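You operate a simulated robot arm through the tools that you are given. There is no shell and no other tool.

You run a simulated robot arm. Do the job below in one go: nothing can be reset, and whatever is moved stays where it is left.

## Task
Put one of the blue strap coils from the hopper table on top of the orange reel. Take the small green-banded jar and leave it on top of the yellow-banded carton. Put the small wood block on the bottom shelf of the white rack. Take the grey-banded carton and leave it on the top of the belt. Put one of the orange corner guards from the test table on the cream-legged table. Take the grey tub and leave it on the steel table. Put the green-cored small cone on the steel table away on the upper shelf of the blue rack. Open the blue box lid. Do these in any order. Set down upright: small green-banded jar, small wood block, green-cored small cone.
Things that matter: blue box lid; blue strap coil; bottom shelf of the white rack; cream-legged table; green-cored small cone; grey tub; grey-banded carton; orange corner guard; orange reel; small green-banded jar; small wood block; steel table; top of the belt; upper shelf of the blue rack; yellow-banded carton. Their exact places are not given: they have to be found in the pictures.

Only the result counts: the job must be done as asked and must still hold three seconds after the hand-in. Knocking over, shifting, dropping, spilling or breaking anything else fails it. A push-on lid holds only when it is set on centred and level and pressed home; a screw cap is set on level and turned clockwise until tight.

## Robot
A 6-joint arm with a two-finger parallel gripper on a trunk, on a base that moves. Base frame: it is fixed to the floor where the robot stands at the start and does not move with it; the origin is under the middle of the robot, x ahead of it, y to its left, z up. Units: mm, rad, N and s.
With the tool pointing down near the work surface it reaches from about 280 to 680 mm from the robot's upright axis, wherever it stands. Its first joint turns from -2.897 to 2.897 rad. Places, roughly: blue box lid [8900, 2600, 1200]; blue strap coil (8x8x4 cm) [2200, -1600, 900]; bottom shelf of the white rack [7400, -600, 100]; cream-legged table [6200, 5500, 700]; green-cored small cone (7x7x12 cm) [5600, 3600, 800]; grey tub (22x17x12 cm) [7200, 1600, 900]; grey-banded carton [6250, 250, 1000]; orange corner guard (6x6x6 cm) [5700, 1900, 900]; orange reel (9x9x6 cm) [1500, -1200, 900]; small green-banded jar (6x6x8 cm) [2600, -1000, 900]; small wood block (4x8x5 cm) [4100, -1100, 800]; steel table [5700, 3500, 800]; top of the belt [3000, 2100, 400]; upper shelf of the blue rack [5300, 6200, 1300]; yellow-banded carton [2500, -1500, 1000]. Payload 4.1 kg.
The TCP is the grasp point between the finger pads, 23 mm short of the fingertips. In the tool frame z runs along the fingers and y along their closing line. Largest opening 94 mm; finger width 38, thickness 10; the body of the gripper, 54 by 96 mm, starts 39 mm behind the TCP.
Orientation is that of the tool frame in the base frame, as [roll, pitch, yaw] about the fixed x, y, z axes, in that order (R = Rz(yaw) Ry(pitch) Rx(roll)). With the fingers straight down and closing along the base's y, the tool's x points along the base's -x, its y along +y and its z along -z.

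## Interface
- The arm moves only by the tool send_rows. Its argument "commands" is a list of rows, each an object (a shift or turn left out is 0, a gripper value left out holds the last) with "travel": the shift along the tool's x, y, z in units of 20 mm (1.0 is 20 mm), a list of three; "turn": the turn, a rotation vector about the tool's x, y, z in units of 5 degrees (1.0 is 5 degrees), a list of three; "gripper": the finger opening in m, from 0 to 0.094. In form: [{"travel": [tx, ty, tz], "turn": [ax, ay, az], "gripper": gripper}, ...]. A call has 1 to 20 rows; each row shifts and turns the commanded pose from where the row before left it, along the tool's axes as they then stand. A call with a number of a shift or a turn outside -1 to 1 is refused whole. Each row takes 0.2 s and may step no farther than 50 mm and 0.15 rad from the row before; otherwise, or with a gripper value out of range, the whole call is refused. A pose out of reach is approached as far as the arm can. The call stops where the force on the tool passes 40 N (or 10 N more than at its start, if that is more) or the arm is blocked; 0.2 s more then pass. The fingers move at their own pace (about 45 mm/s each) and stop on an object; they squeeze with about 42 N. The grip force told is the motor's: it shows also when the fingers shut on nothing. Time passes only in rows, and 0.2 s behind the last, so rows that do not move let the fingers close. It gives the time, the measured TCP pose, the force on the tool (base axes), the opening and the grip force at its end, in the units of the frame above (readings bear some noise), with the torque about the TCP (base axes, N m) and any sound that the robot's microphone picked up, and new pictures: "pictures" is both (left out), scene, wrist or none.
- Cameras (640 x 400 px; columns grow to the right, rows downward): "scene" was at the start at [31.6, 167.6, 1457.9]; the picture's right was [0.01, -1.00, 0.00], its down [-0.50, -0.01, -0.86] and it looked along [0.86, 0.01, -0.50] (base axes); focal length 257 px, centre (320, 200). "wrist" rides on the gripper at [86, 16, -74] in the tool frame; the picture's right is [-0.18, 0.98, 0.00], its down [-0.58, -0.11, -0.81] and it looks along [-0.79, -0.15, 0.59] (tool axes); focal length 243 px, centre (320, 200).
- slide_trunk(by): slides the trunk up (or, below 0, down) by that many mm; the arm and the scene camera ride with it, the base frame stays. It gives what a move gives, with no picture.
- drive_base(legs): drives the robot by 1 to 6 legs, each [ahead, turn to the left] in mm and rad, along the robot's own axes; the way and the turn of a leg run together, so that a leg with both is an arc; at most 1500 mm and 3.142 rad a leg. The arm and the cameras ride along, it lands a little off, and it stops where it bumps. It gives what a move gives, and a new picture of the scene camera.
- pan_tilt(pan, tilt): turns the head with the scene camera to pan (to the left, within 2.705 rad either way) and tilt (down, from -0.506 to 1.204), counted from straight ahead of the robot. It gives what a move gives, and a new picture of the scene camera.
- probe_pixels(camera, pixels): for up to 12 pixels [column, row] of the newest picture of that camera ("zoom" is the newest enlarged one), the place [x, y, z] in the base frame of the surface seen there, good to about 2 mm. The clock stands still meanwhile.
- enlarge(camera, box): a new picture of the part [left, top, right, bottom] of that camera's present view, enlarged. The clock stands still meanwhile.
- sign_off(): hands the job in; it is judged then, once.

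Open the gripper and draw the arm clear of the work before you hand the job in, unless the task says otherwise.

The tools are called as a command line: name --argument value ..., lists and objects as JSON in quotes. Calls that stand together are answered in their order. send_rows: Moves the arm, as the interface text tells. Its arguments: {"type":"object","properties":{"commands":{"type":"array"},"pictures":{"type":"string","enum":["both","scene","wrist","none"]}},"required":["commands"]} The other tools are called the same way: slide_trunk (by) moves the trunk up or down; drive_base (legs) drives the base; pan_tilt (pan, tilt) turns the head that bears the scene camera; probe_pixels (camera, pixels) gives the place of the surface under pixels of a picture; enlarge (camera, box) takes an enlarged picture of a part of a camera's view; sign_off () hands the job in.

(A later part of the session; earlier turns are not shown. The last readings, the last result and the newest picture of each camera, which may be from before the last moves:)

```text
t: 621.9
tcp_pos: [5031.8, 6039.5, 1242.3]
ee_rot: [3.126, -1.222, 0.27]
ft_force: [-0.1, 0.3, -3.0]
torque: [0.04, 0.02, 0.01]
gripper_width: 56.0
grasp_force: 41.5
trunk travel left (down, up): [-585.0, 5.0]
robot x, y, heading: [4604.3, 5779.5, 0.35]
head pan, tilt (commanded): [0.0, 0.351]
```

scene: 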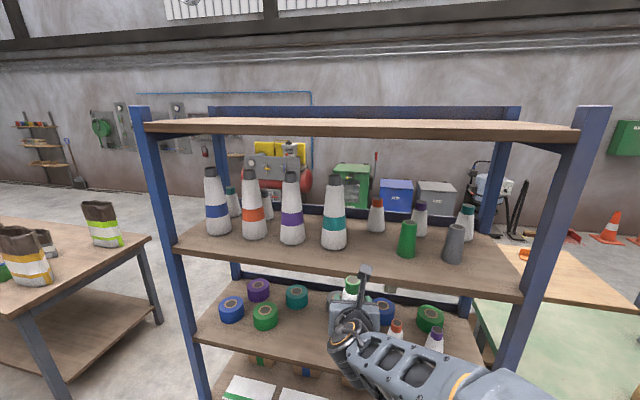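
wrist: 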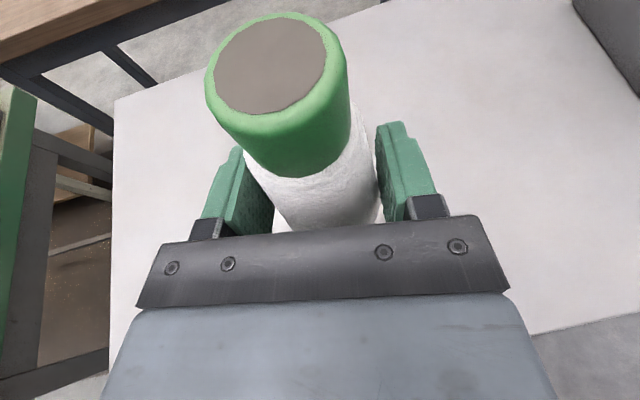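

I probe the shelf spot and neighbouring cones from this view.

probe_pixels --camera "scene" --pixels '[[334, 243], [346, 240], [334, 222], [398, 252], [407, 250], [376, 228], [370, 245], [370, 255], [370, 265], [347, 210], [375, 232], [415, 240]]'

enlarge --camera "scene" --box '[300, 160, 480, 300]'

```text
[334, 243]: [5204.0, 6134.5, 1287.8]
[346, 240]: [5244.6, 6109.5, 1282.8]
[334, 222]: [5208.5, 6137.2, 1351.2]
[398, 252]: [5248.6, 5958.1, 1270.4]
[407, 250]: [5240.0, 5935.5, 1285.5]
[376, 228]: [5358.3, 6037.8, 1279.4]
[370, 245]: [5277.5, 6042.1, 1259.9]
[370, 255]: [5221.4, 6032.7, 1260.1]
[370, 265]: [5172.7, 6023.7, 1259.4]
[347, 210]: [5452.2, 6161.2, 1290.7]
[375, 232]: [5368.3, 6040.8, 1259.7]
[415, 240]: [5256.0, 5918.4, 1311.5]
```

```text
2.86 times, centred on (390, 230) of scene
```

zoom: 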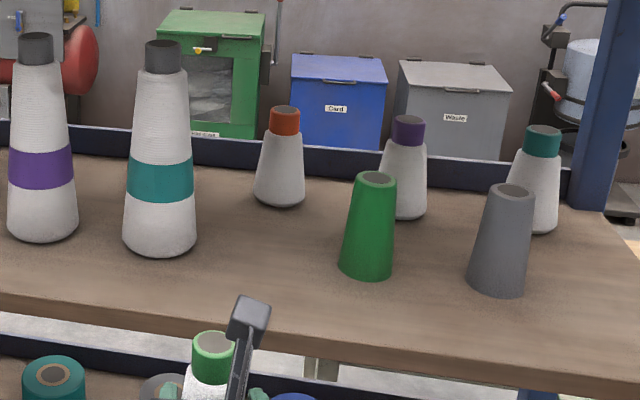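

The spot (5212,6036) has ≥30 mm clearance to its neighbours. I check the top plank's height, then raise the cone and align.

probe_pixels --camera "scene" --pixels '[[300, 127], [330, 133], [500, 130], [250, 132]]'

send_rows --commands '[{"travel": [0.767, 0.433, -0.278]}, {"travel": [0.767, 0.433, -0.278]}, {"travel": [0.767, 0.433, -0.278]}, {"travel": [0.767, 0.433, -0.278]}, {"travel": [0.767, 0.433, -0.278]}, {"travel": [0.767, 0.433, -0.278]}]' --pictures "both"

```text
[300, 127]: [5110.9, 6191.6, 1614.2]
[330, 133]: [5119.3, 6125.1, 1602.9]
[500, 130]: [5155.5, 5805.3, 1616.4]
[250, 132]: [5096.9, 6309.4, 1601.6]
```

```text
t: 623.3
tcp_pos: [5044.5, 5989.2, 1340.3]
ee_rot: [3.127, -1.221, 0.27]
ft_force: [-0.2, -0.2, -2.1]
torque: [0.0, 0.05, -0.01]
gripper_width: 55.5
grasp_force: 42.6
trunk travel left (down, up): [-585.0, 5.0]
robot x, y, heading: [4601.2, 5780.5, 0.349]
head pan, tilt (commanded): [0.0, 0.351]
```

scene: 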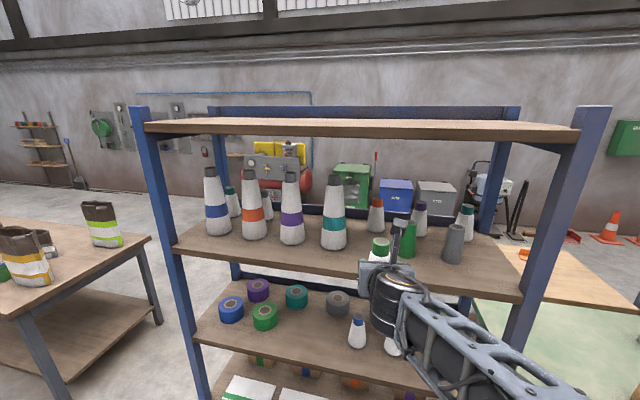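
wrist: 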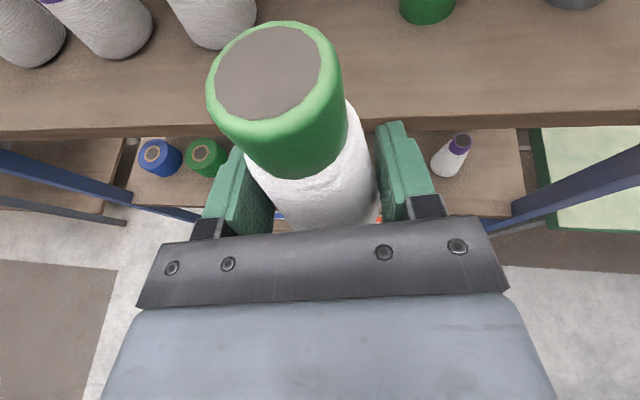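

I move the cone forward 166 mm over the shelf spot.

send_rows --commands '[{"travel": [0.314, 0, 0.867]}, {"travel": [0.314, 0, 0.867]}, {"travel": [0.314, 0, 0.867]}, {"travel": [0.314, 0, 0.867]}, {"travel": [0.314, 0, 0.867]}, {"travel": [0.314, 0, 0.867]}, {"travel": [0.314, 0, 0.867]}, {"travel": [0.314, 0, 0.867]}, {"travel": [0.314, 0, 0.867]}]' --pictures "both"

```text
t: 625.3
tcp_pos: [5206.0, 6031.3, 1340.7]
ee_rot: [3.127, -1.221, 0.273]
ft_force: [-0.7, 0.5, -2.4]
torque: [-0.03, 0.01, 0.02]
gripper_width: 55.9
grasp_force: 42.3
trunk travel left (down, up): [-585.0, 5.0]
robot x, y, heading: [4608.3, 5783.3, 0.353]
head pan, tilt (commanded): [0.0, 0.351]
```

scene: 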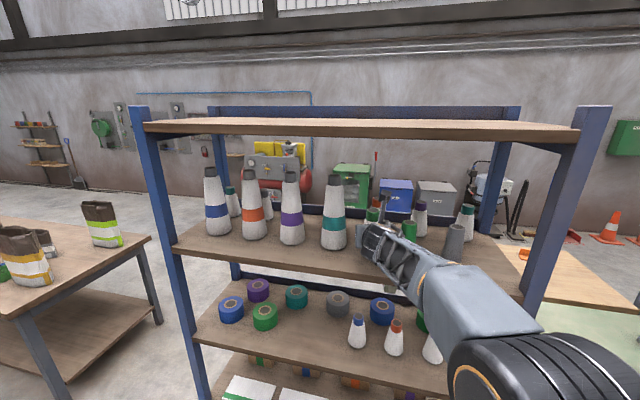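
wrist: 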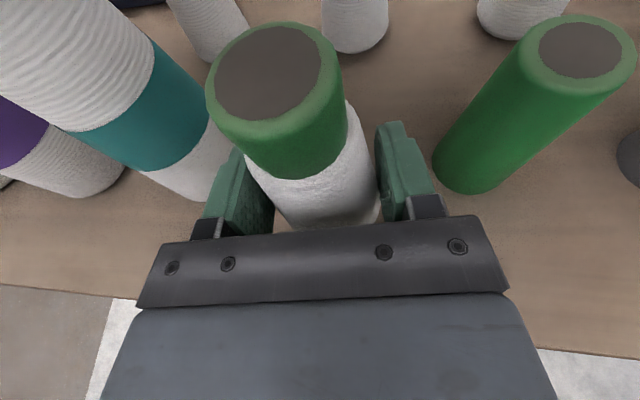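

Clearances on both sides are fine. I lower 29 mm, then creep to contact.

send_rows --commands '[{"travel": [-0.455, 0, 0.165]}, {"travel": [-0.455, 0, 0.165]}, {"travel": [-0.455, 0, 0.165]}]' --pictures "wrist"

```text
t: 626.1
tcp_pos: [5204.3, 6031.3, 1311.7]
ee_rot: [3.128, -1.224, 0.27]
ft_force: [0.9, -0.3, -1.4]
torque: [0.0, -0.01, 0.02]
gripper_width: 55.9
grasp_force: 42.0
trunk travel left (down, up): [-585.0, 5.0]
robot x, y, heading: [4606.2, 5783.2, 0.35]
head pan, tilt (commanded): [0.0, 0.351]
```

wrist: 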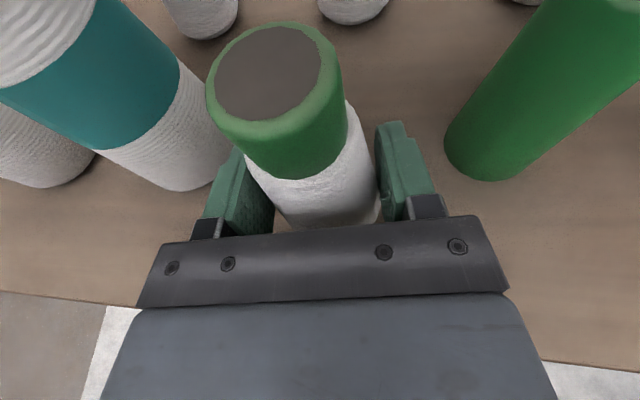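

The left finger looks near the teal-banded cone; I probe both to check the gap.

probe_pixels --camera "wrist" --pixels '[[220, 150], [205, 175], [190, 187], [222, 185], [212, 205], [235, 165], [195, 190], [450, 150], [470, 178], [395, 130]]'

```text
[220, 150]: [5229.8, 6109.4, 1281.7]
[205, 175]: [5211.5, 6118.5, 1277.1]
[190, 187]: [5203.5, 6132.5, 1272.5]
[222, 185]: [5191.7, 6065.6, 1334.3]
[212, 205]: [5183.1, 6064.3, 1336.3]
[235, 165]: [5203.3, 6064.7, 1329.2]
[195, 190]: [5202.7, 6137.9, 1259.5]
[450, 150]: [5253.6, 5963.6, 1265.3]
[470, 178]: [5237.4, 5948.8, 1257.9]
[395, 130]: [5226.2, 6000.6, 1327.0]
```

Gaps are 35-45 mm. I creep down to contact.

send_rows --commands '[{"travel": [-0.047, 0, 0.017]}, {"travel": [-0.047, 0, 0.017]}, {"travel": [-0.047, 0, 0.017]}, {"travel": [-0.047, 0, 0.017]}]' --pictures "none"

```text
t: 627.1
tcp_pos: [5204.4, 6031.1, 1310.8]
ee_rot: [3.131, -1.23, 0.266]
ft_force: [7.5, 1.0, 20.7]
torque: [0.52, -0.17, -0.14]
gripper_width: 55.8
grasp_force: 41.9
trunk travel left (down, up): [-585.0, 5.0]
robot x, y, heading: [4605.5, 5780.0, 0.35]
head pan, tilt (commanded): [0.0, 0.351]
```

Contact with 20 N; I ease up 1.5 mm and release.

send_rows --commands '[{"travel": [0.07, 0, -0.025]}]' --pictures "none"

```text
t: 627.5
tcp_pos: [5204.1, 6030.8, 1311.8]
ee_rot: [3.127, -1.228, 0.271]
ft_force: [8.8, 2.3, 21.2]
torque: [0.59, -0.24, -0.23]
gripper_width: 55.6
grasp_force: 42.0
trunk travel left (down, up): [-585.0, 5.0]
robot x, y, heading: [4605.2, 5783.7, 0.35]
head pan, tilt (commanded): [0.0, 0.351]
```

The force persists; I raise 2 mm more and read again.

send_rows --commands '[{"travel": [0.094, 0, -0.034]}]' --pictures "wrist"

```text
t: 627.9
tcp_pos: [5204.7, 6030.5, 1309.7]
ee_rot: [3.129, -1.221, 0.271]
ft_force: [6.7, 1.8, 14.9]
torque: [0.47, -0.26, -0.17]
gripper_width: 55.6
grasp_force: 41.8
trunk travel left (down, up): [-585.0, 5.0]
robot x, y, heading: [4604.7, 5778.8, 0.351]
head pan, tilt (commanded): [0.0, 0.351]
```

wrist: 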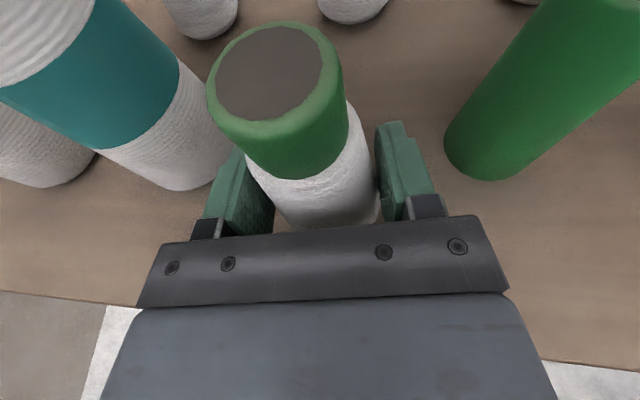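

The force is dropping as expected (15 N). I raise 2 mm more, then release.

send_rows --commands '[{"travel": [0.094, 0, -0.034]}]' --pictures "none"

```text
t: 628.3
tcp_pos: [5204.4, 6031.2, 1311.0]
ee_rot: [3.123, -1.22, 0.275]
ft_force: [3.2, -0.2, 5.9]
torque: [0.15, -0.23, -0.06]
gripper_width: 55.6
grasp_force: 42.1
trunk travel left (down, up): [-585.0, 5.0]
robot x, y, heading: [4602.9, 5780.6, 0.349]
head pan, tilt (commanded): [0.0, 0.351]
```

Now about 6 N; I release gently.

send_rows --commands '[{"gripper": 0.06}, {"gripper": 0.066}, {"gripper": 0.07}, {"gripper": 0.07}]' --pictures "wrist"

```text
t: 629.3
tcp_pos: [5205.4, 6031.2, 1313.7]
ee_rot: [3.126, -1.223, 0.272]
ft_force: [0.1, -0.7, 1.0]
torque: [-0.01, 0.0, -0.01]
gripper_width: 69.9
grasp_force: 0.0
trunk travel left (down, up): [-585.0, 5.0]
robot x, y, heading: [4605.3, 5783.2, 0.355]
head pan, tilt (commanded): [0.0, 0.351]
```

wrist: 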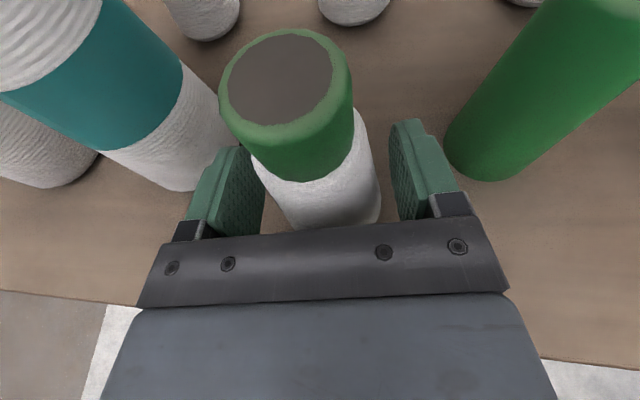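

The cone stands on the shelf. I withdraw straight back along the tool axis.

send_rows --commands '[{"travel": [0, 0, -0.5]}, {"travel": [0, 0, -1]}, {"travel": [0, 0, -1]}, {"travel": [0, 0, -1]}, {"travel": [0, 0, -1]}, {"travel": [0, 0, -1]}, {"travel": [0, 0, -1]}, {"travel": [0, 0, -1]}, {"travel": [0, 0, -1]}]' --pictures "both"

```text
t: 631.3
tcp_pos: [5049.5, 5990.5, 1371.0]
ee_rot: [3.126, -1.222, 0.272]
ft_force: [-0.1, -0.7, -0.4]
torque: [0.04, 0.0, 0.01]
gripper_width: 70.1
grasp_force: 0.1
trunk travel left (down, up): [-585.0, 5.0]
robot x, y, heading: [4607.0, 5783.4, 0.351]
head pan, tilt (commanded): [0.0, 0.351]
```

scene: 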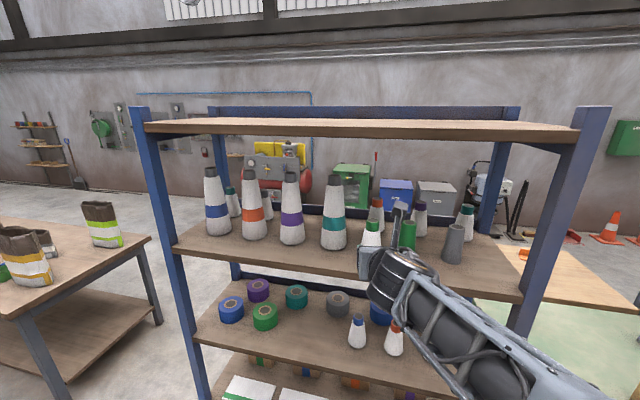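
wrist: 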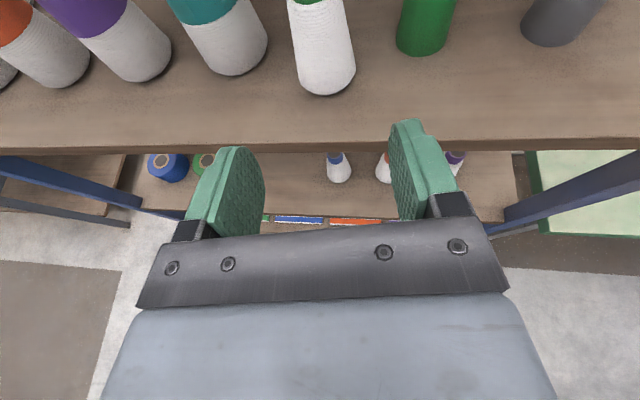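

The cone is upright on the upper shelf. Last: the blue box lid. I lower the trunk and drive back down the aisle toward the corridor.

drive_base --legs '[[-150, 0], [0, -1.77]]'

slide_trunk --by -185

drive_base --legs '[[1500, 0], [1450, 0]]'

```text
t: 637.0
tcp_pos: [4579.1, 5252.4, 1371.2]
ee_rot: [3.125, -1.222, -1.501]
ft_force: [-0.4, -0.4, -0.2]
torque: [-0.01, 0.01, 0.02]
gripper_width: 69.5
grasp_force: 0.1
trunk travel left (down, up): [-585.0, 5.0]
robot x, y, heading: [4465.8, 5732.1, -1.423]
head pan, tilt (commanded): [0.0, 0.351]
```

scene: 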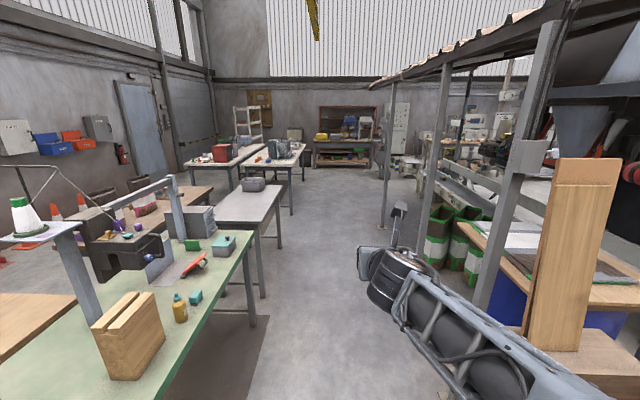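

```text
t: 639.0
tcp_pos: [4580.1, 5253.2, 1185.3]
ee_rot: [3.127, -1.223, -1.5]
ft_force: [-0.6, 0.0, 0.0]
torque: [0.01, 0.02, 0.02]
gripper_width: 70.0
grasp_force: 0.0
trunk travel left (down, up): [-400.0, 190.0]
robot x, y, heading: [4466.4, 5731.0, -1.42]
head pan, tilt (commanded): [0.0, 0.351]
```

```text
t: 653.3
tcp_pos: [5073.8, 2332.8, 1186.6]
ee_rot: [3.127, -1.221, -1.484]
ft_force: [-0.6, 0.0, -0.1]
torque: [0.01, 0.01, -0.02]
gripper_width: 69.9
grasp_force: 0.0
trunk travel left (down, up): [-400.0, 190.0]
robot x, y, heading: [4948.7, 2813.6, -1.404]
head pan, tilt (commanded): [0.0, 0.351]
```

scene: 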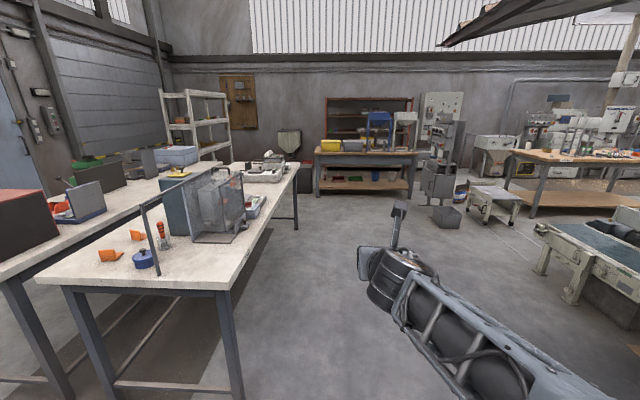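

I continue to y≈2550 and then east along the corridor in stages.

drive_base --legs '[[260, 0], [0, 1.4], [1450, 0]]'

```text
t: 665.4
tcp_pos: [6926.8, 2604.8, 1185.4]
ee_rot: [3.125, -1.224, -0.067]
ft_force: [-0.2, 0.5, 0.5]
torque: [-0.04, 0.04, -0.01]
gripper_width: 70.2
grasp_force: 0.1
trunk travel left (down, up): [-400.0, 190.0]
robot x, y, heading: [6437.1, 2557.1, 0.014]
head pan, tilt (commanded): [0.0, 0.351]
```

scene: 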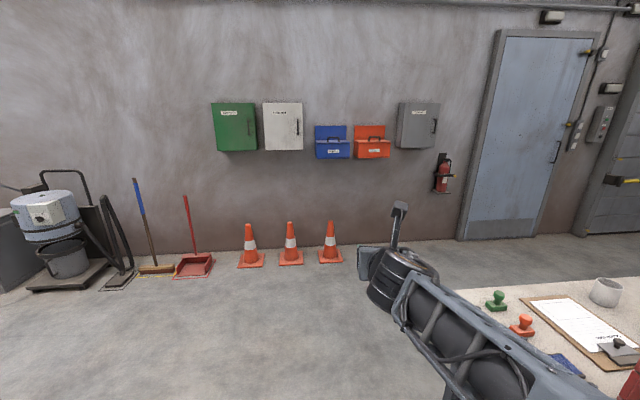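

The blue box is at (332,142). I drive ahead 1450 mm and look closely.

drive_base --legs '[[1450, 0.02]]'

pan_tilt --pan 0.05 --tilt 0.35

enlarge --camera "scene" --box '[240, 100, 420, 240]'

```text
t: 672.6
tcp_pos: [8389.9, 2686.9, 1185.2]
ee_rot: [3.126, -1.223, -0.016]
ft_force: [0.4, 0.2, 0.0]
torque: [0.0, 0.01, 0.0]
gripper_width: 70.0
grasp_force: 0.1
trunk travel left (down, up): [-400.0, 190.0]
robot x, y, heading: [7904.0, 2613.8, 0.062]
head pan, tilt (commanded): [0.0, 0.351]
```

scene: 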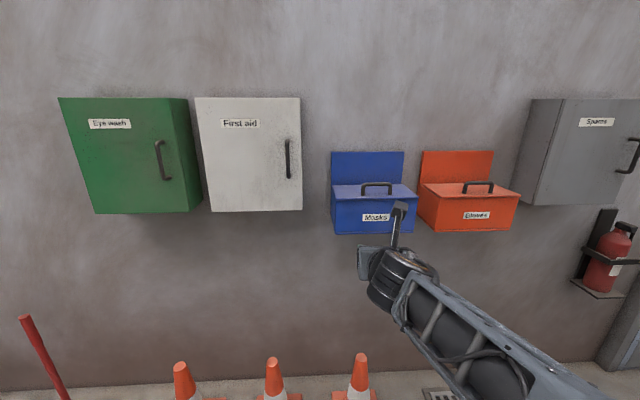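

```text
t: 673.3
tcp_pos: [8390.1, 2687.2, 1185.5]
ee_rot: [3.127, -1.223, -0.016]
ft_force: [0.1, -1.5, 0.1]
torque: [0.01, 0.01, 0.03]
gripper_width: 70.2
grasp_force: 0.0
trunk travel left (down, up): [-400.0, 190.0]
robot x, y, heading: [7904.2, 2615.4, 0.062]
head pan, tilt (commanded): [0.051, 0.351]
```

scene: 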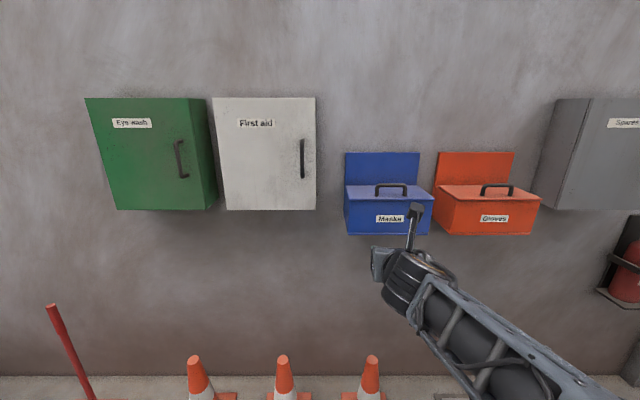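

```text
2.86 times, centred on (330, 170) of scene
```

zoom: 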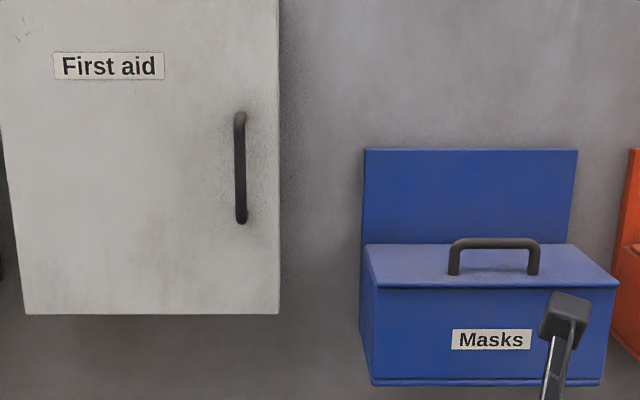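

The lid with its bar handle is clearly seen. I probe lid, handle and backplate.

probe_pixels --camera "zoom" --pixels '[[495, 242], [455, 262], [533, 262], [470, 278], [400, 280], [590, 278], [420, 250], [420, 200], [420, 310], [400, 380], [375, 250], [565, 250]]'

enlarge --camera "scene" --box '[335, 140, 445, 240]'

```text
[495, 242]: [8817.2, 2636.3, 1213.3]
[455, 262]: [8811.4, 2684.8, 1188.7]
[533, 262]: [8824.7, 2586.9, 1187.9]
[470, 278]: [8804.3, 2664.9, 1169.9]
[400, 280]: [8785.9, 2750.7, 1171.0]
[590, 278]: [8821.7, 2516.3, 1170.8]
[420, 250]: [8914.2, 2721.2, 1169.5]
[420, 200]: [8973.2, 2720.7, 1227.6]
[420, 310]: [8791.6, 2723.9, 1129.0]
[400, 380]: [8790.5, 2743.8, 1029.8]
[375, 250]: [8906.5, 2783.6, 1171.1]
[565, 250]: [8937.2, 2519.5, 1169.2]
```

```text
4.00 times, centred on (390, 190) of scene
```

zoom: 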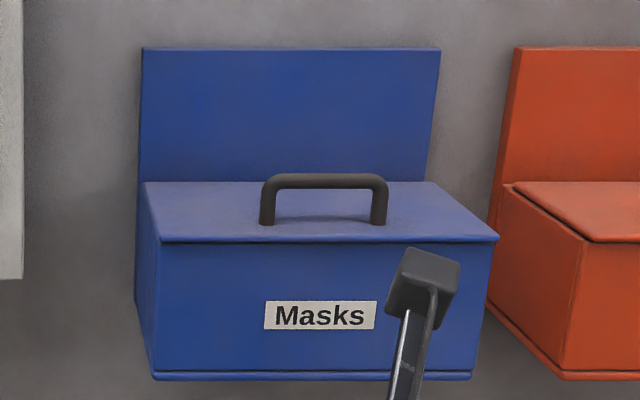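

The lid's top is z=1170 with a bar handle at (8817, 2587-2685, 1213) near its front edge; the hinge must be at the rear. I drive 200 mm closer and look with the wrist camera.

drive_base --legs '[[200, 0]]'

send_rows --commands '[{"travel": [0.94, 0, -0.341]}, {"travel": [0.94, 0, -0.341]}, {"travel": [0.94, 0, -0.341]}, {"travel": [0.94, 0, -0.341]}, {"travel": [0.94, 0, -0.341]}]' --pictures "both"

```text
t: 674.9
tcp_pos: [8590.3, 2701.2, 1185.2]
ee_rot: [3.127, -1.221, -0.014]
ft_force: [-0.3, -0.4, 0.0]
torque: [0.01, -0.03, 0.01]
gripper_width: 70.0
grasp_force: 0.1
trunk travel left (down, up): [-400.0, 190.0]
robot x, y, heading: [8104.1, 2623.7, 0.064]
head pan, tilt (commanded): [0.051, 0.351]
```

scene: 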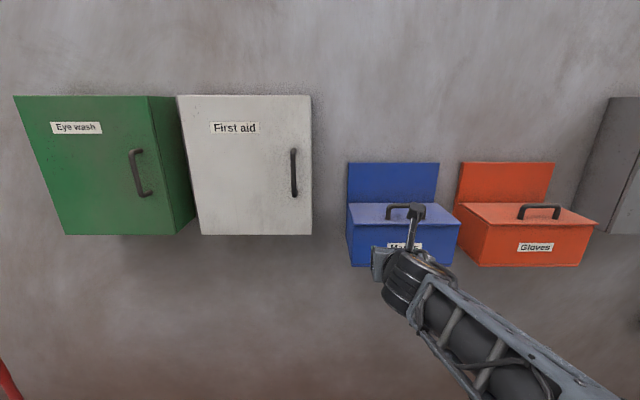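

```text
t: 676.1
tcp_pos: [8589.6, 2700.2, 1284.2]
ee_rot: [3.126, -1.223, -0.015]
ft_force: [0.3, 0.4, -0.9]
torque: [0.0, 0.0, 0.0]
gripper_width: 69.9
grasp_force: 0.1
trunk travel left (down, up): [-400.0, 190.0]
robot x, y, heading: [8102.7, 2628.7, 0.066]
head pan, tilt (commanded): [0.051, 0.351]
```

scene: 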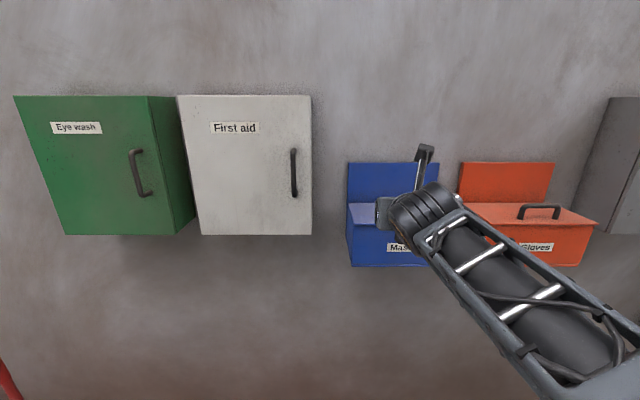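
wrist: 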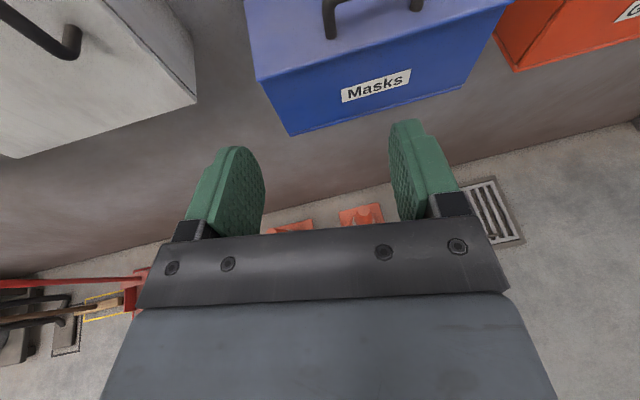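

I enlarge the box's lid/backplate junction to look for the hinge.

enlarge --camera "scene" --box '[335, 150, 465, 275]'

enlarge --camera "wrist" --box '[240, 0, 520, 140]'

```text
3.20 times, centred on (400, 212) of scene
```

zoom: 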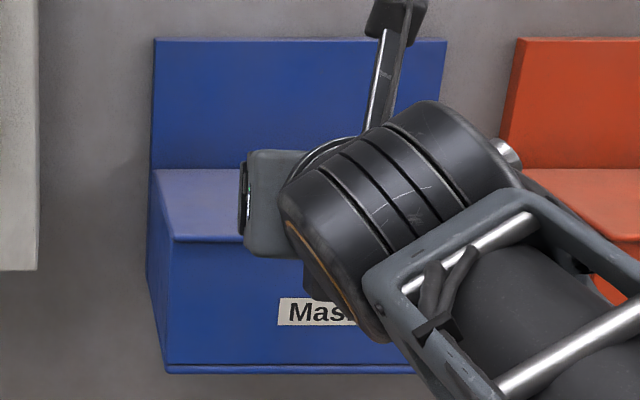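

```text
2.29 times, centred on (380, 70) of wrist
```

zoom: 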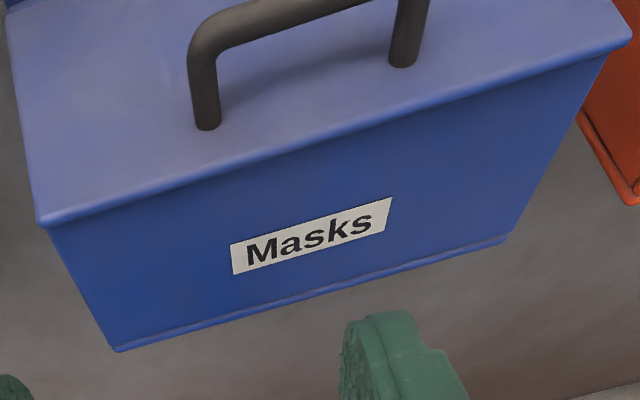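

I'll hook the handle bar with the fingers closing vertically and swing the lid up. First I raise the trunk fully and move the base to a suitable spot about 500 mm in front of the handle.

slide_trunk --by 188

drive_base --legs '[[0, -0.326], [215, 0], [0, 0.41]]'

pan_tilt --pan 0.0 --tilt 0.7

```text
t: 678.1
tcp_pos: [8590.6, 2699.6, 1471.7]
ee_rot: [3.125, -1.223, -0.013]
ft_force: [-0.2, -0.2, -0.3]
torque: [0.01, -0.01, 0.04]
gripper_width: 70.1
grasp_force: 0.1
trunk travel left (down, up): [-588.0, 2.0]
robot x, y, heading: [8102.0, 2627.6, 0.063]
head pan, tilt (commanded): [0.051, 0.351]
```

```text
t: 682.0
tcp_pos: [8791.0, 2682.1, 1473.5]
ee_rot: [3.124, -1.224, 0.062]
ft_force: [-0.1, -0.5, 0.0]
torque: [-0.03, 0.02, -0.01]
gripper_width: 70.0
grasp_force: 0.1
trunk travel left (down, up): [-588.0, 2.0]
robot x, y, heading: [8311.1, 2570.8, 0.141]
head pan, tilt (commanded): [0.051, 0.351]
```

scene: 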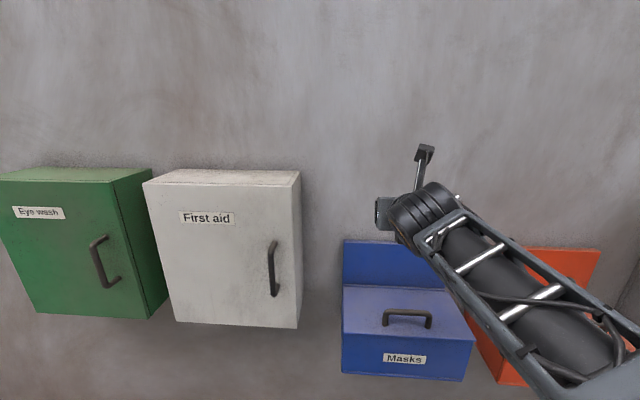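

```text
t: 682.9
tcp_pos: [8791.0, 2682.4, 1472.3]
ee_rot: [3.125, -1.224, 0.06]
ft_force: [0.8, 0.8, -0.2]
torque: [0.03, -0.01, 0.01]
gripper_width: 69.9
grasp_force: 0.1
trunk travel left (down, up): [-588.0, 2.0]
robot x, y, heading: [8308.4, 2571.3, 0.145]
head pan, tilt (commanded): [0.0, 0.7]
```

scene: 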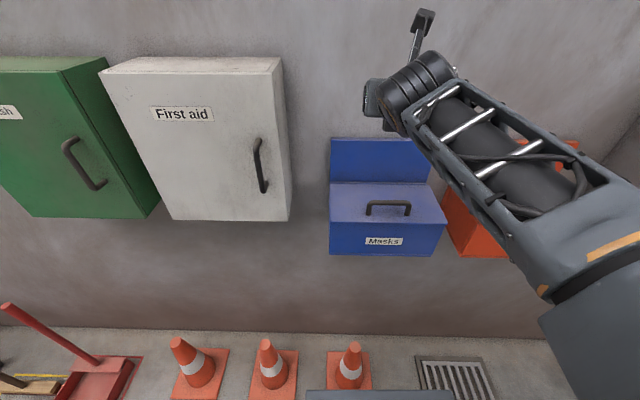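

A good view from above. I enlarge the box and probe handle, lid edges and the backplate line.

enlarge --camera "scene" --box '[320, 130, 460, 260]'

probe_pixels --camera "scene" --pixels '[[388, 203], [370, 205], [407, 205], [369, 213], [408, 213], [388, 222], [388, 226], [345, 184], [420, 184], [388, 185], [388, 181], [388, 160]]'

```text
3.08 times, centred on (390, 195) of scene
```

zoom: 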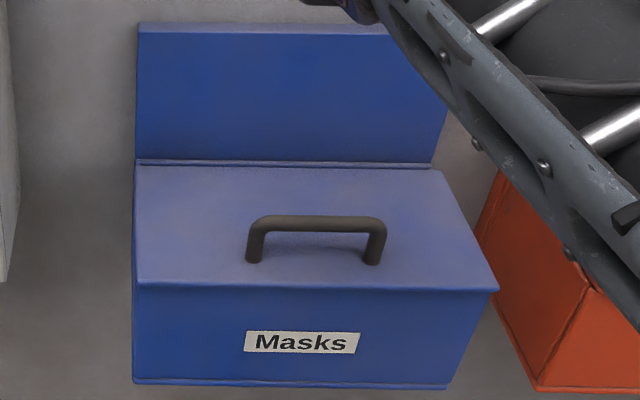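

```text
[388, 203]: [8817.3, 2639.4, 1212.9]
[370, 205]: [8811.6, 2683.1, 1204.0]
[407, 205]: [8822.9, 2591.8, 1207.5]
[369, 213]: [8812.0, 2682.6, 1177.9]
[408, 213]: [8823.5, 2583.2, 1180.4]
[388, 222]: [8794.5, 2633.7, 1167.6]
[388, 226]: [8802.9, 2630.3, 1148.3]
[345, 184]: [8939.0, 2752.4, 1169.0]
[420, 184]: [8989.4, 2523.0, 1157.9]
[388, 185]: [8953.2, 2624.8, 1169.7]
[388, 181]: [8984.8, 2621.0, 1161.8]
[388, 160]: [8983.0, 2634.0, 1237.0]
```

Bar centre ≈ (8823,2637,1206); hinge line near x≈8977, z≈1165. I rotate the tool 90° about its axis (fingers closing vertically), align the heading and set a 24 mm opening.

send_rows --commands '[{"turn": [0, 0, 1], "gripper": 0.024}, {"turn": [0, 0, 1]}, {"turn": [0, 0, 1]}, {"turn": [0, 0, 1]}, {"turn": [0, 0, 1]}, {"turn": [0, 0, 1]}, {"turn": [0, 0, 1]}, {"turn": [0, 0, 1]}, {"turn": [0, 0, 1]}, {"turn": [0, 0, 1]}, {"turn": [0, 0, 1]}, {"turn": [0, 0, 1]}, {"turn": [0, 0, 1]}, {"turn": [0, 0, 1]}, {"turn": [0, 0, 1]}, {"turn": [0, 0, 1]}, {"turn": [0, 0, 1]}, {"turn": [0, 0, 1]}, {"turn": [0, -0.808, -0.293]}]' --pictures "both"

```text
t: 686.9
tcp_pos: [8791.9, 2682.1, 1471.7]
ee_rot: [-1.918, -0.004, -1.448]
ft_force: [0.1, -0.1, 0.4]
torque: [-0.01, 0.01, -0.01]
gripper_width: 24.0
grasp_force: 0.0
trunk travel left (down, up): [-588.0, 2.0]
robot x, y, heading: [8311.7, 2572.3, 0.141]
head pan, tilt (commanded): [0.0, 0.7]
```

scene: 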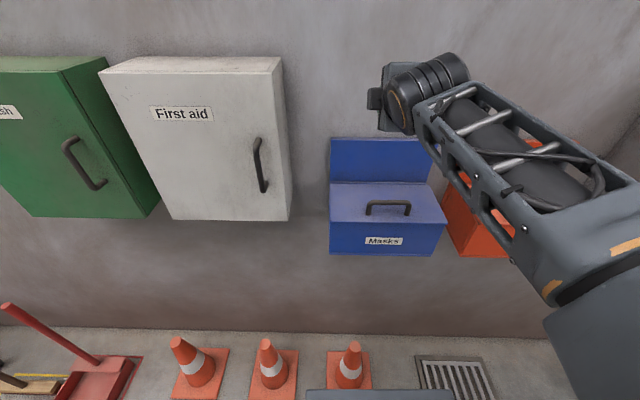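
wrist: 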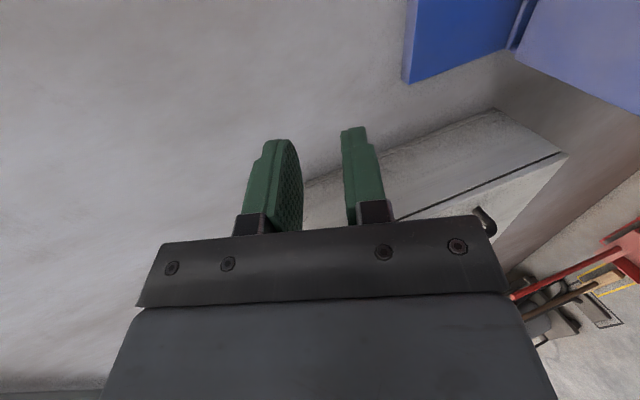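

Orientation is right (heading 0.123, 20° below horizontal). I move back/right and then down to a pre-insertion point in front of the handle.

send_rows --commands '[{"travel": [0.808, 0.337, -0.93]}, {"travel": [0.808, 0.337, -0.93]}, {"travel": [0.808, 0.337, -0.93]}, {"travel": [0, 0.921, 0.333]}, {"travel": [0, 0.921, 0.333]}, {"travel": [0, 0.921, 0.333]}, {"travel": [0, 0.921, 0.333]}, {"travel": [0, 0.921, 0.333]}, {"travel": [0, 0.921, 0.333]}, {"travel": [0, 0.921, 0.333]}, {"travel": [0, 0.921, 0.333]}, {"travel": [0, 0.921, 0.333]}, {"travel": [0, 0.921, 0.333]}, {"travel": [0, 0.921, 0.333]}, {"travel": [0, 0.921, 0.333]}]' --pictures "both"

```text
t: 690.1
tcp_pos: [8746.8, 2626.6, 1241.4]
ee_rot: [-1.92, -0.005, -1.449]
ft_force: [0.5, 0.1, -0.6]
torque: [0.01, 0.03, -0.03]
gripper_width: 24.1
grasp_force: 0.1
out of reach, approached as far as the arm can: row 15
trunk travel left (down, up): [-588.0, 2.0]
robot x, y, heading: [8312.4, 2571.6, 0.14]
head pan, tilt (commanded): [0.0, 0.7]
```

scene: 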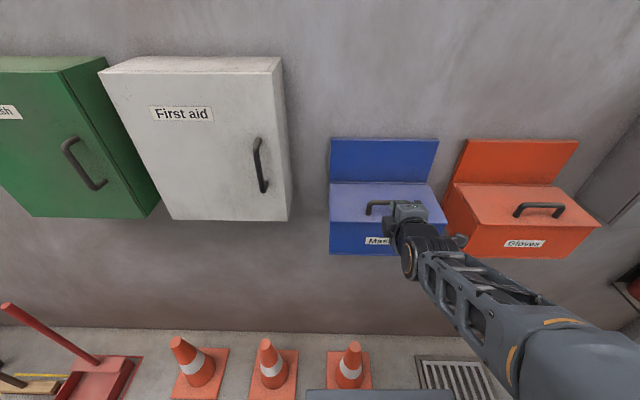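
wrist: 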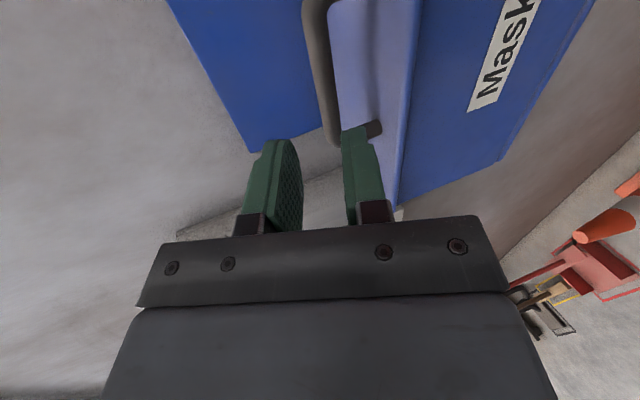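

The bar lies between the finger lines. I probe the bar and lid in the wrist view to refine.

probe_pixels --camera "wrist" --pixels '[[312, 50], [322, 50], [330, 50], [318, 90], [328, 90], [332, 120], [375, 130], [360, 60], [400, 60], [320, 10]]'

enlarge --camera "wrist" --box '[220, 0, 440, 220]'

```text
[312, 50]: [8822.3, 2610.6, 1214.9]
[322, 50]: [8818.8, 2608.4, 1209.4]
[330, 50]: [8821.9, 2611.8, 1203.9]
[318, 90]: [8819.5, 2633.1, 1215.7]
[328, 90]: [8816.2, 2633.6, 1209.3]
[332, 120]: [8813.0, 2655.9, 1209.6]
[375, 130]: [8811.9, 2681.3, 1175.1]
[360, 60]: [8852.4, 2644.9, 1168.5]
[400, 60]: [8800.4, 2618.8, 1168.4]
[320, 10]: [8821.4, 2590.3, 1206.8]
```

```text
1.82 times, centred on (330, 110) of wrist
```

zoom: 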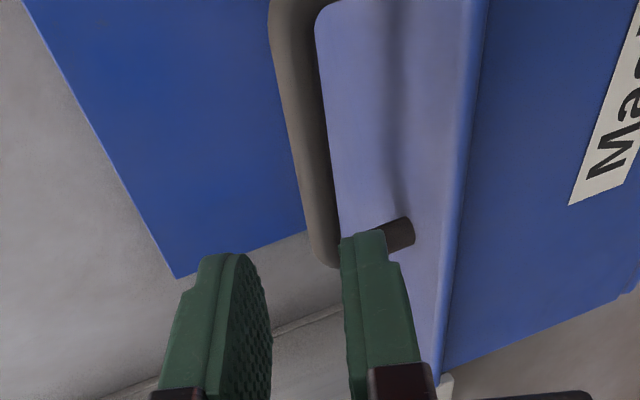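

Bar centre is (8821,2637,1209), diameter ~12 mm. I insert the open fingers around the bar.

send_rows --commands '[{"travel": [-0.015, 0.061, 0.9]}, {"travel": [-0.015, 0.061, 0.9]}, {"travel": [-0.015, 0.061, 0.9]}, {"travel": [-0.015, 0.061, 0.9]}]' --pictures "both"

```text
t: 691.1
tcp_pos: [8812.9, 2636.3, 1215.1]
ee_rot: [-1.92, -0.006, -1.448]
ft_force: [-0.1, 0.8, 0.3]
torque: [-0.04, 0.05, 0.0]
gripper_width: 23.8
grasp_force: 0.0
trunk travel left (down, up): [-588.0, 2.0]
robot x, y, heading: [8309.2, 2570.3, 0.137]
head pan, tilt (commanded): [0.0, 0.7]
```

scene: 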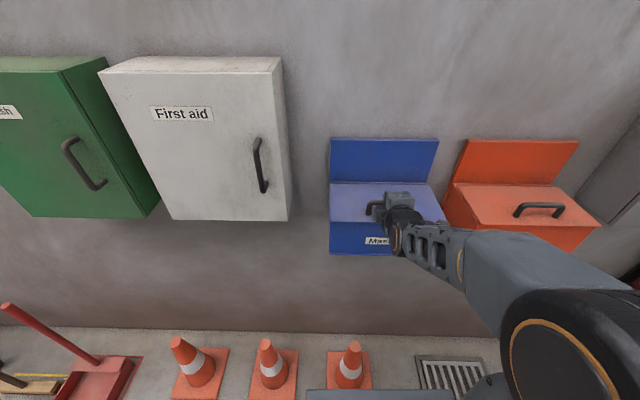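
wrist: 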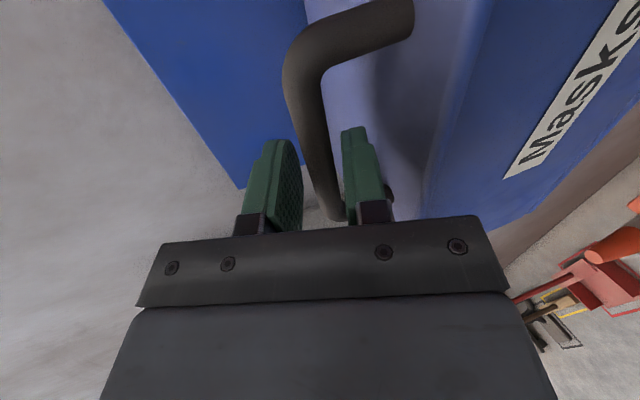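

The bar is between the fingers. I close to a loose cage of 17 mm and start lifting along the arc to about 10°.

send_rows --commands '[{"travel": [0, 0.1, 0], "gripper": 0.017}, {"travel": [0, 0, 0], "gripper": 0.017}]' --pictures "wrist"

```text
t: 691.7
tcp_pos: [8810.1, 2635.7, 1212.4]
ee_rot: [-1.92, -0.005, -1.448]
ft_force: [0.6, 0.3, 0.2]
torque: [0.03, 0.0, -0.01]
gripper_width: 17.2
grasp_force: 0.0
trunk travel left (down, up): [-588.0, 2.0]
robot x, y, heading: [8315.5, 2572.9, 0.141]
head pan, tilt (commanded): [0.0, 0.7]
```

wrist: 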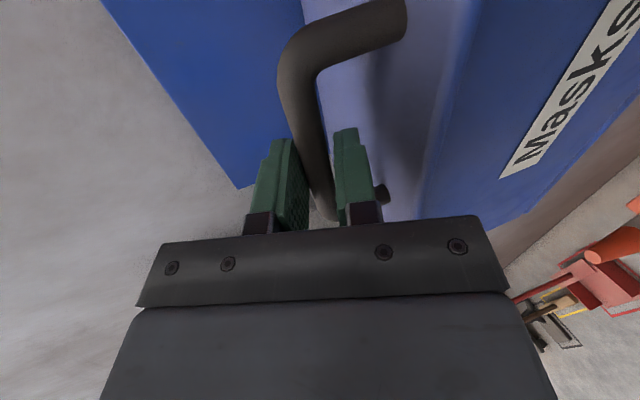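

I lift along the computed arc: first 20° of lid travel.

send_rows --commands '[{"travel": [0, -0.72, 0.002], "turn": [-0.6, 0, 0]}, {"travel": [0, -0.718, -0.036], "turn": [-0.6, 0, 0]}, {"travel": [0, -0.715, 0.052], "turn": [-0.6, 0, 0]}, {"travel": [0, -0.717, 0.014], "turn": [-0.6, 0, 0]}]' --pictures "both"

```text
t: 692.7
tcp_pos: [8835.7, 2638.8, 1264.1]
ee_rot: [-2.129, -0.005, -1.448]
ft_force: [0.3, 0.1, -1.2]
torque: [0.03, 0.04, 0.0]
gripper_width: 17.7
grasp_force: 0.9
trunk travel left (down, up): [-588.0, 2.0]
robot x, y, heading: [8314.5, 2572.9, 0.138]
head pan, tilt (commanded): [0.0, 0.7]
```

scene: 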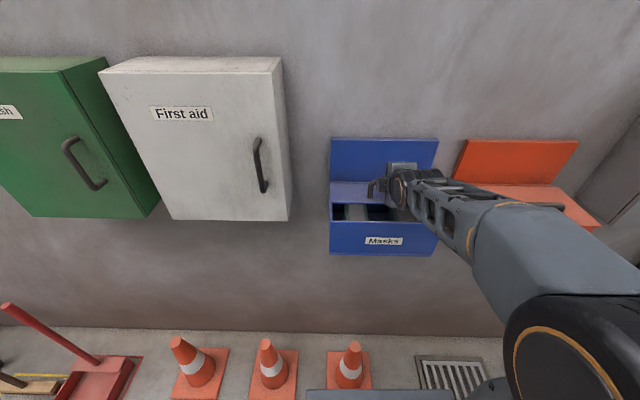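
wrist: 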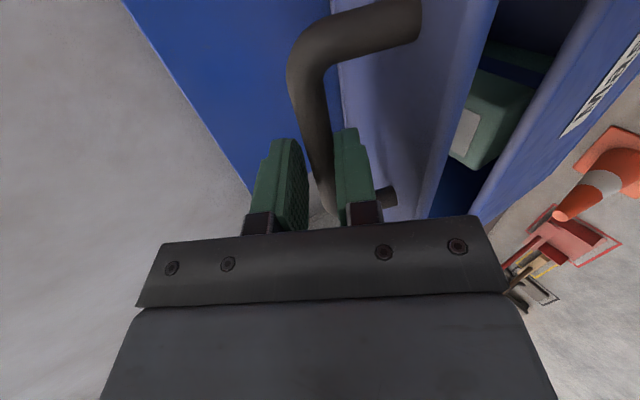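

The lid has opened about 20° with almost no force. I continue to 40°.

send_rows --commands '[{"travel": [0, -0.712, 0.097], "turn": [-0.6, 0, 0]}, {"travel": [0, -0.716, 0.06], "turn": [-0.6, 0, 0]}, {"travel": [0, -0.705, 0.144], "turn": [-0.6, 0, 0]}, {"travel": [0, -0.712, 0.107], "turn": [-0.6, 0, 0]}]' --pictures "both"

```text
t: 693.7
tcp_pos: [8876.2, 2645.5, 1305.0]
ee_rot: [-2.337, -0.005, -1.449]
ft_force: [0.1, 0.3, -0.3]
torque: [0.02, -0.01, 0.01]
gripper_width: 17.6
grasp_force: 0.1
trunk travel left (down, up): [-588.0, 2.0]
robot x, y, heading: [8310.8, 2567.3, 0.144]
head pan, tilt (commanded): [0.0, 0.7]
```

scene: 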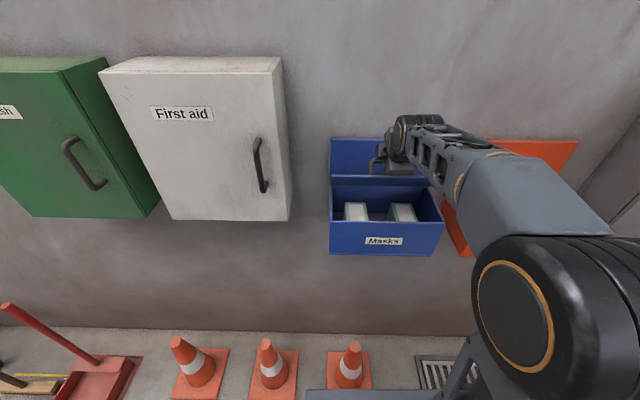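
wrist: 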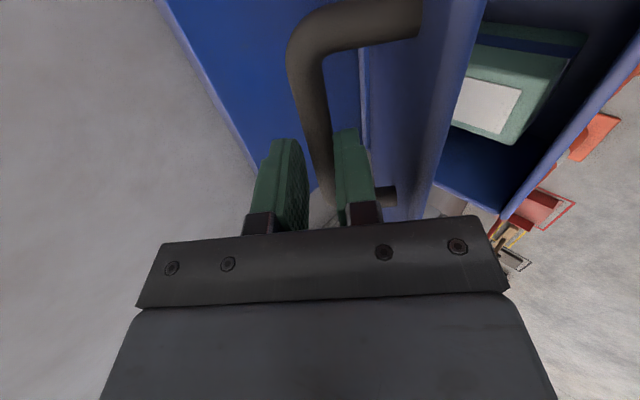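

About 40° open, still no force. I continue to 60°.

send_rows --commands '[{"travel": [0, -0.69, 0.189], "turn": [-0.6, 0, 0]}, {"travel": [0, -0.7, 0.152], "turn": [-0.6, 0, 0]}, {"travel": [0, -0.678, 0.239], "turn": [-0.6, 0, 0]}, {"travel": [0, -0.689, 0.203], "turn": [-0.6, 0, 0]}]' --pictures "both"

```text
t: 694.7
tcp_pos: [8927.2, 2650.9, 1327.2]
ee_rot: [-2.549, -0.006, -1.449]
ft_force: [0.1, 0.0, 0.2]
torque: [0.0, 0.04, -0.01]
gripper_width: 16.8
grasp_force: 0.0
trunk travel left (down, up): [-588.0, 2.0]
robot x, y, heading: [8312.9, 2570.2, 0.141]
head pan, tilt (commanded): [0.0, 0.7]
```

scene: 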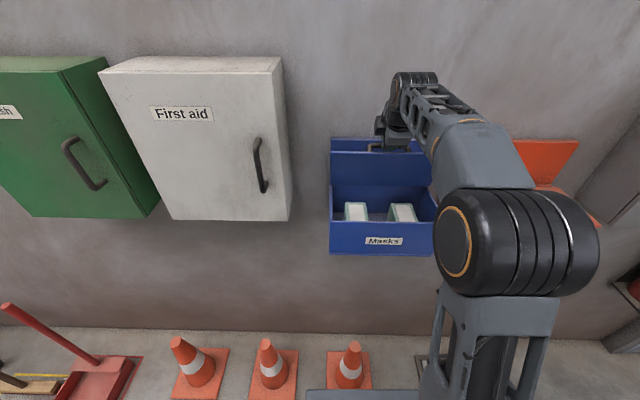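
wrist: 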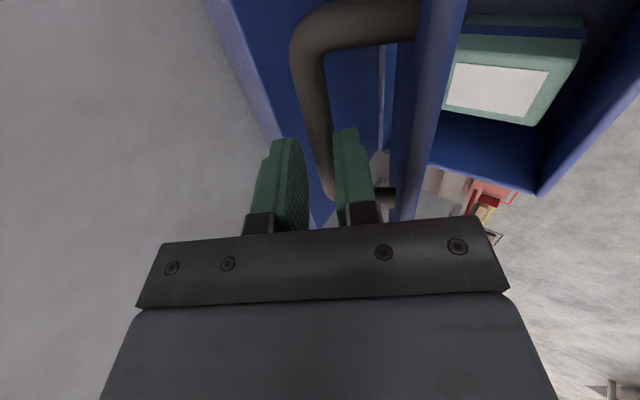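

Now about 60°. I check the backplate's top height to see how far I can go without touching it.

probe_pixels --camera "scene" --pixels '[[345, 141], [360, 142], [345, 139], [430, 145], [345, 155], [360, 160], [370, 147], [345, 185]]'

enlarge --camera "scene" --box '[320, 125, 450, 260]'

```text
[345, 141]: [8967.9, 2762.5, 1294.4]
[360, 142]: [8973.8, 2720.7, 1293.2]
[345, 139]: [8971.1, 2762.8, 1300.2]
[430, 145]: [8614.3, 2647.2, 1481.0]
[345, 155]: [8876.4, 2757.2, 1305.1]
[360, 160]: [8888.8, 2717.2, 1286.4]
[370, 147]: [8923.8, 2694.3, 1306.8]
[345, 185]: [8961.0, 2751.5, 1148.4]
```

```text
2.96 times, centred on (385, 192) of scene
```

zoom: 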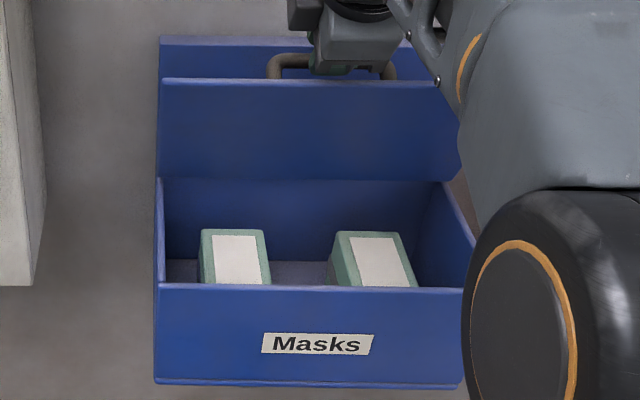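

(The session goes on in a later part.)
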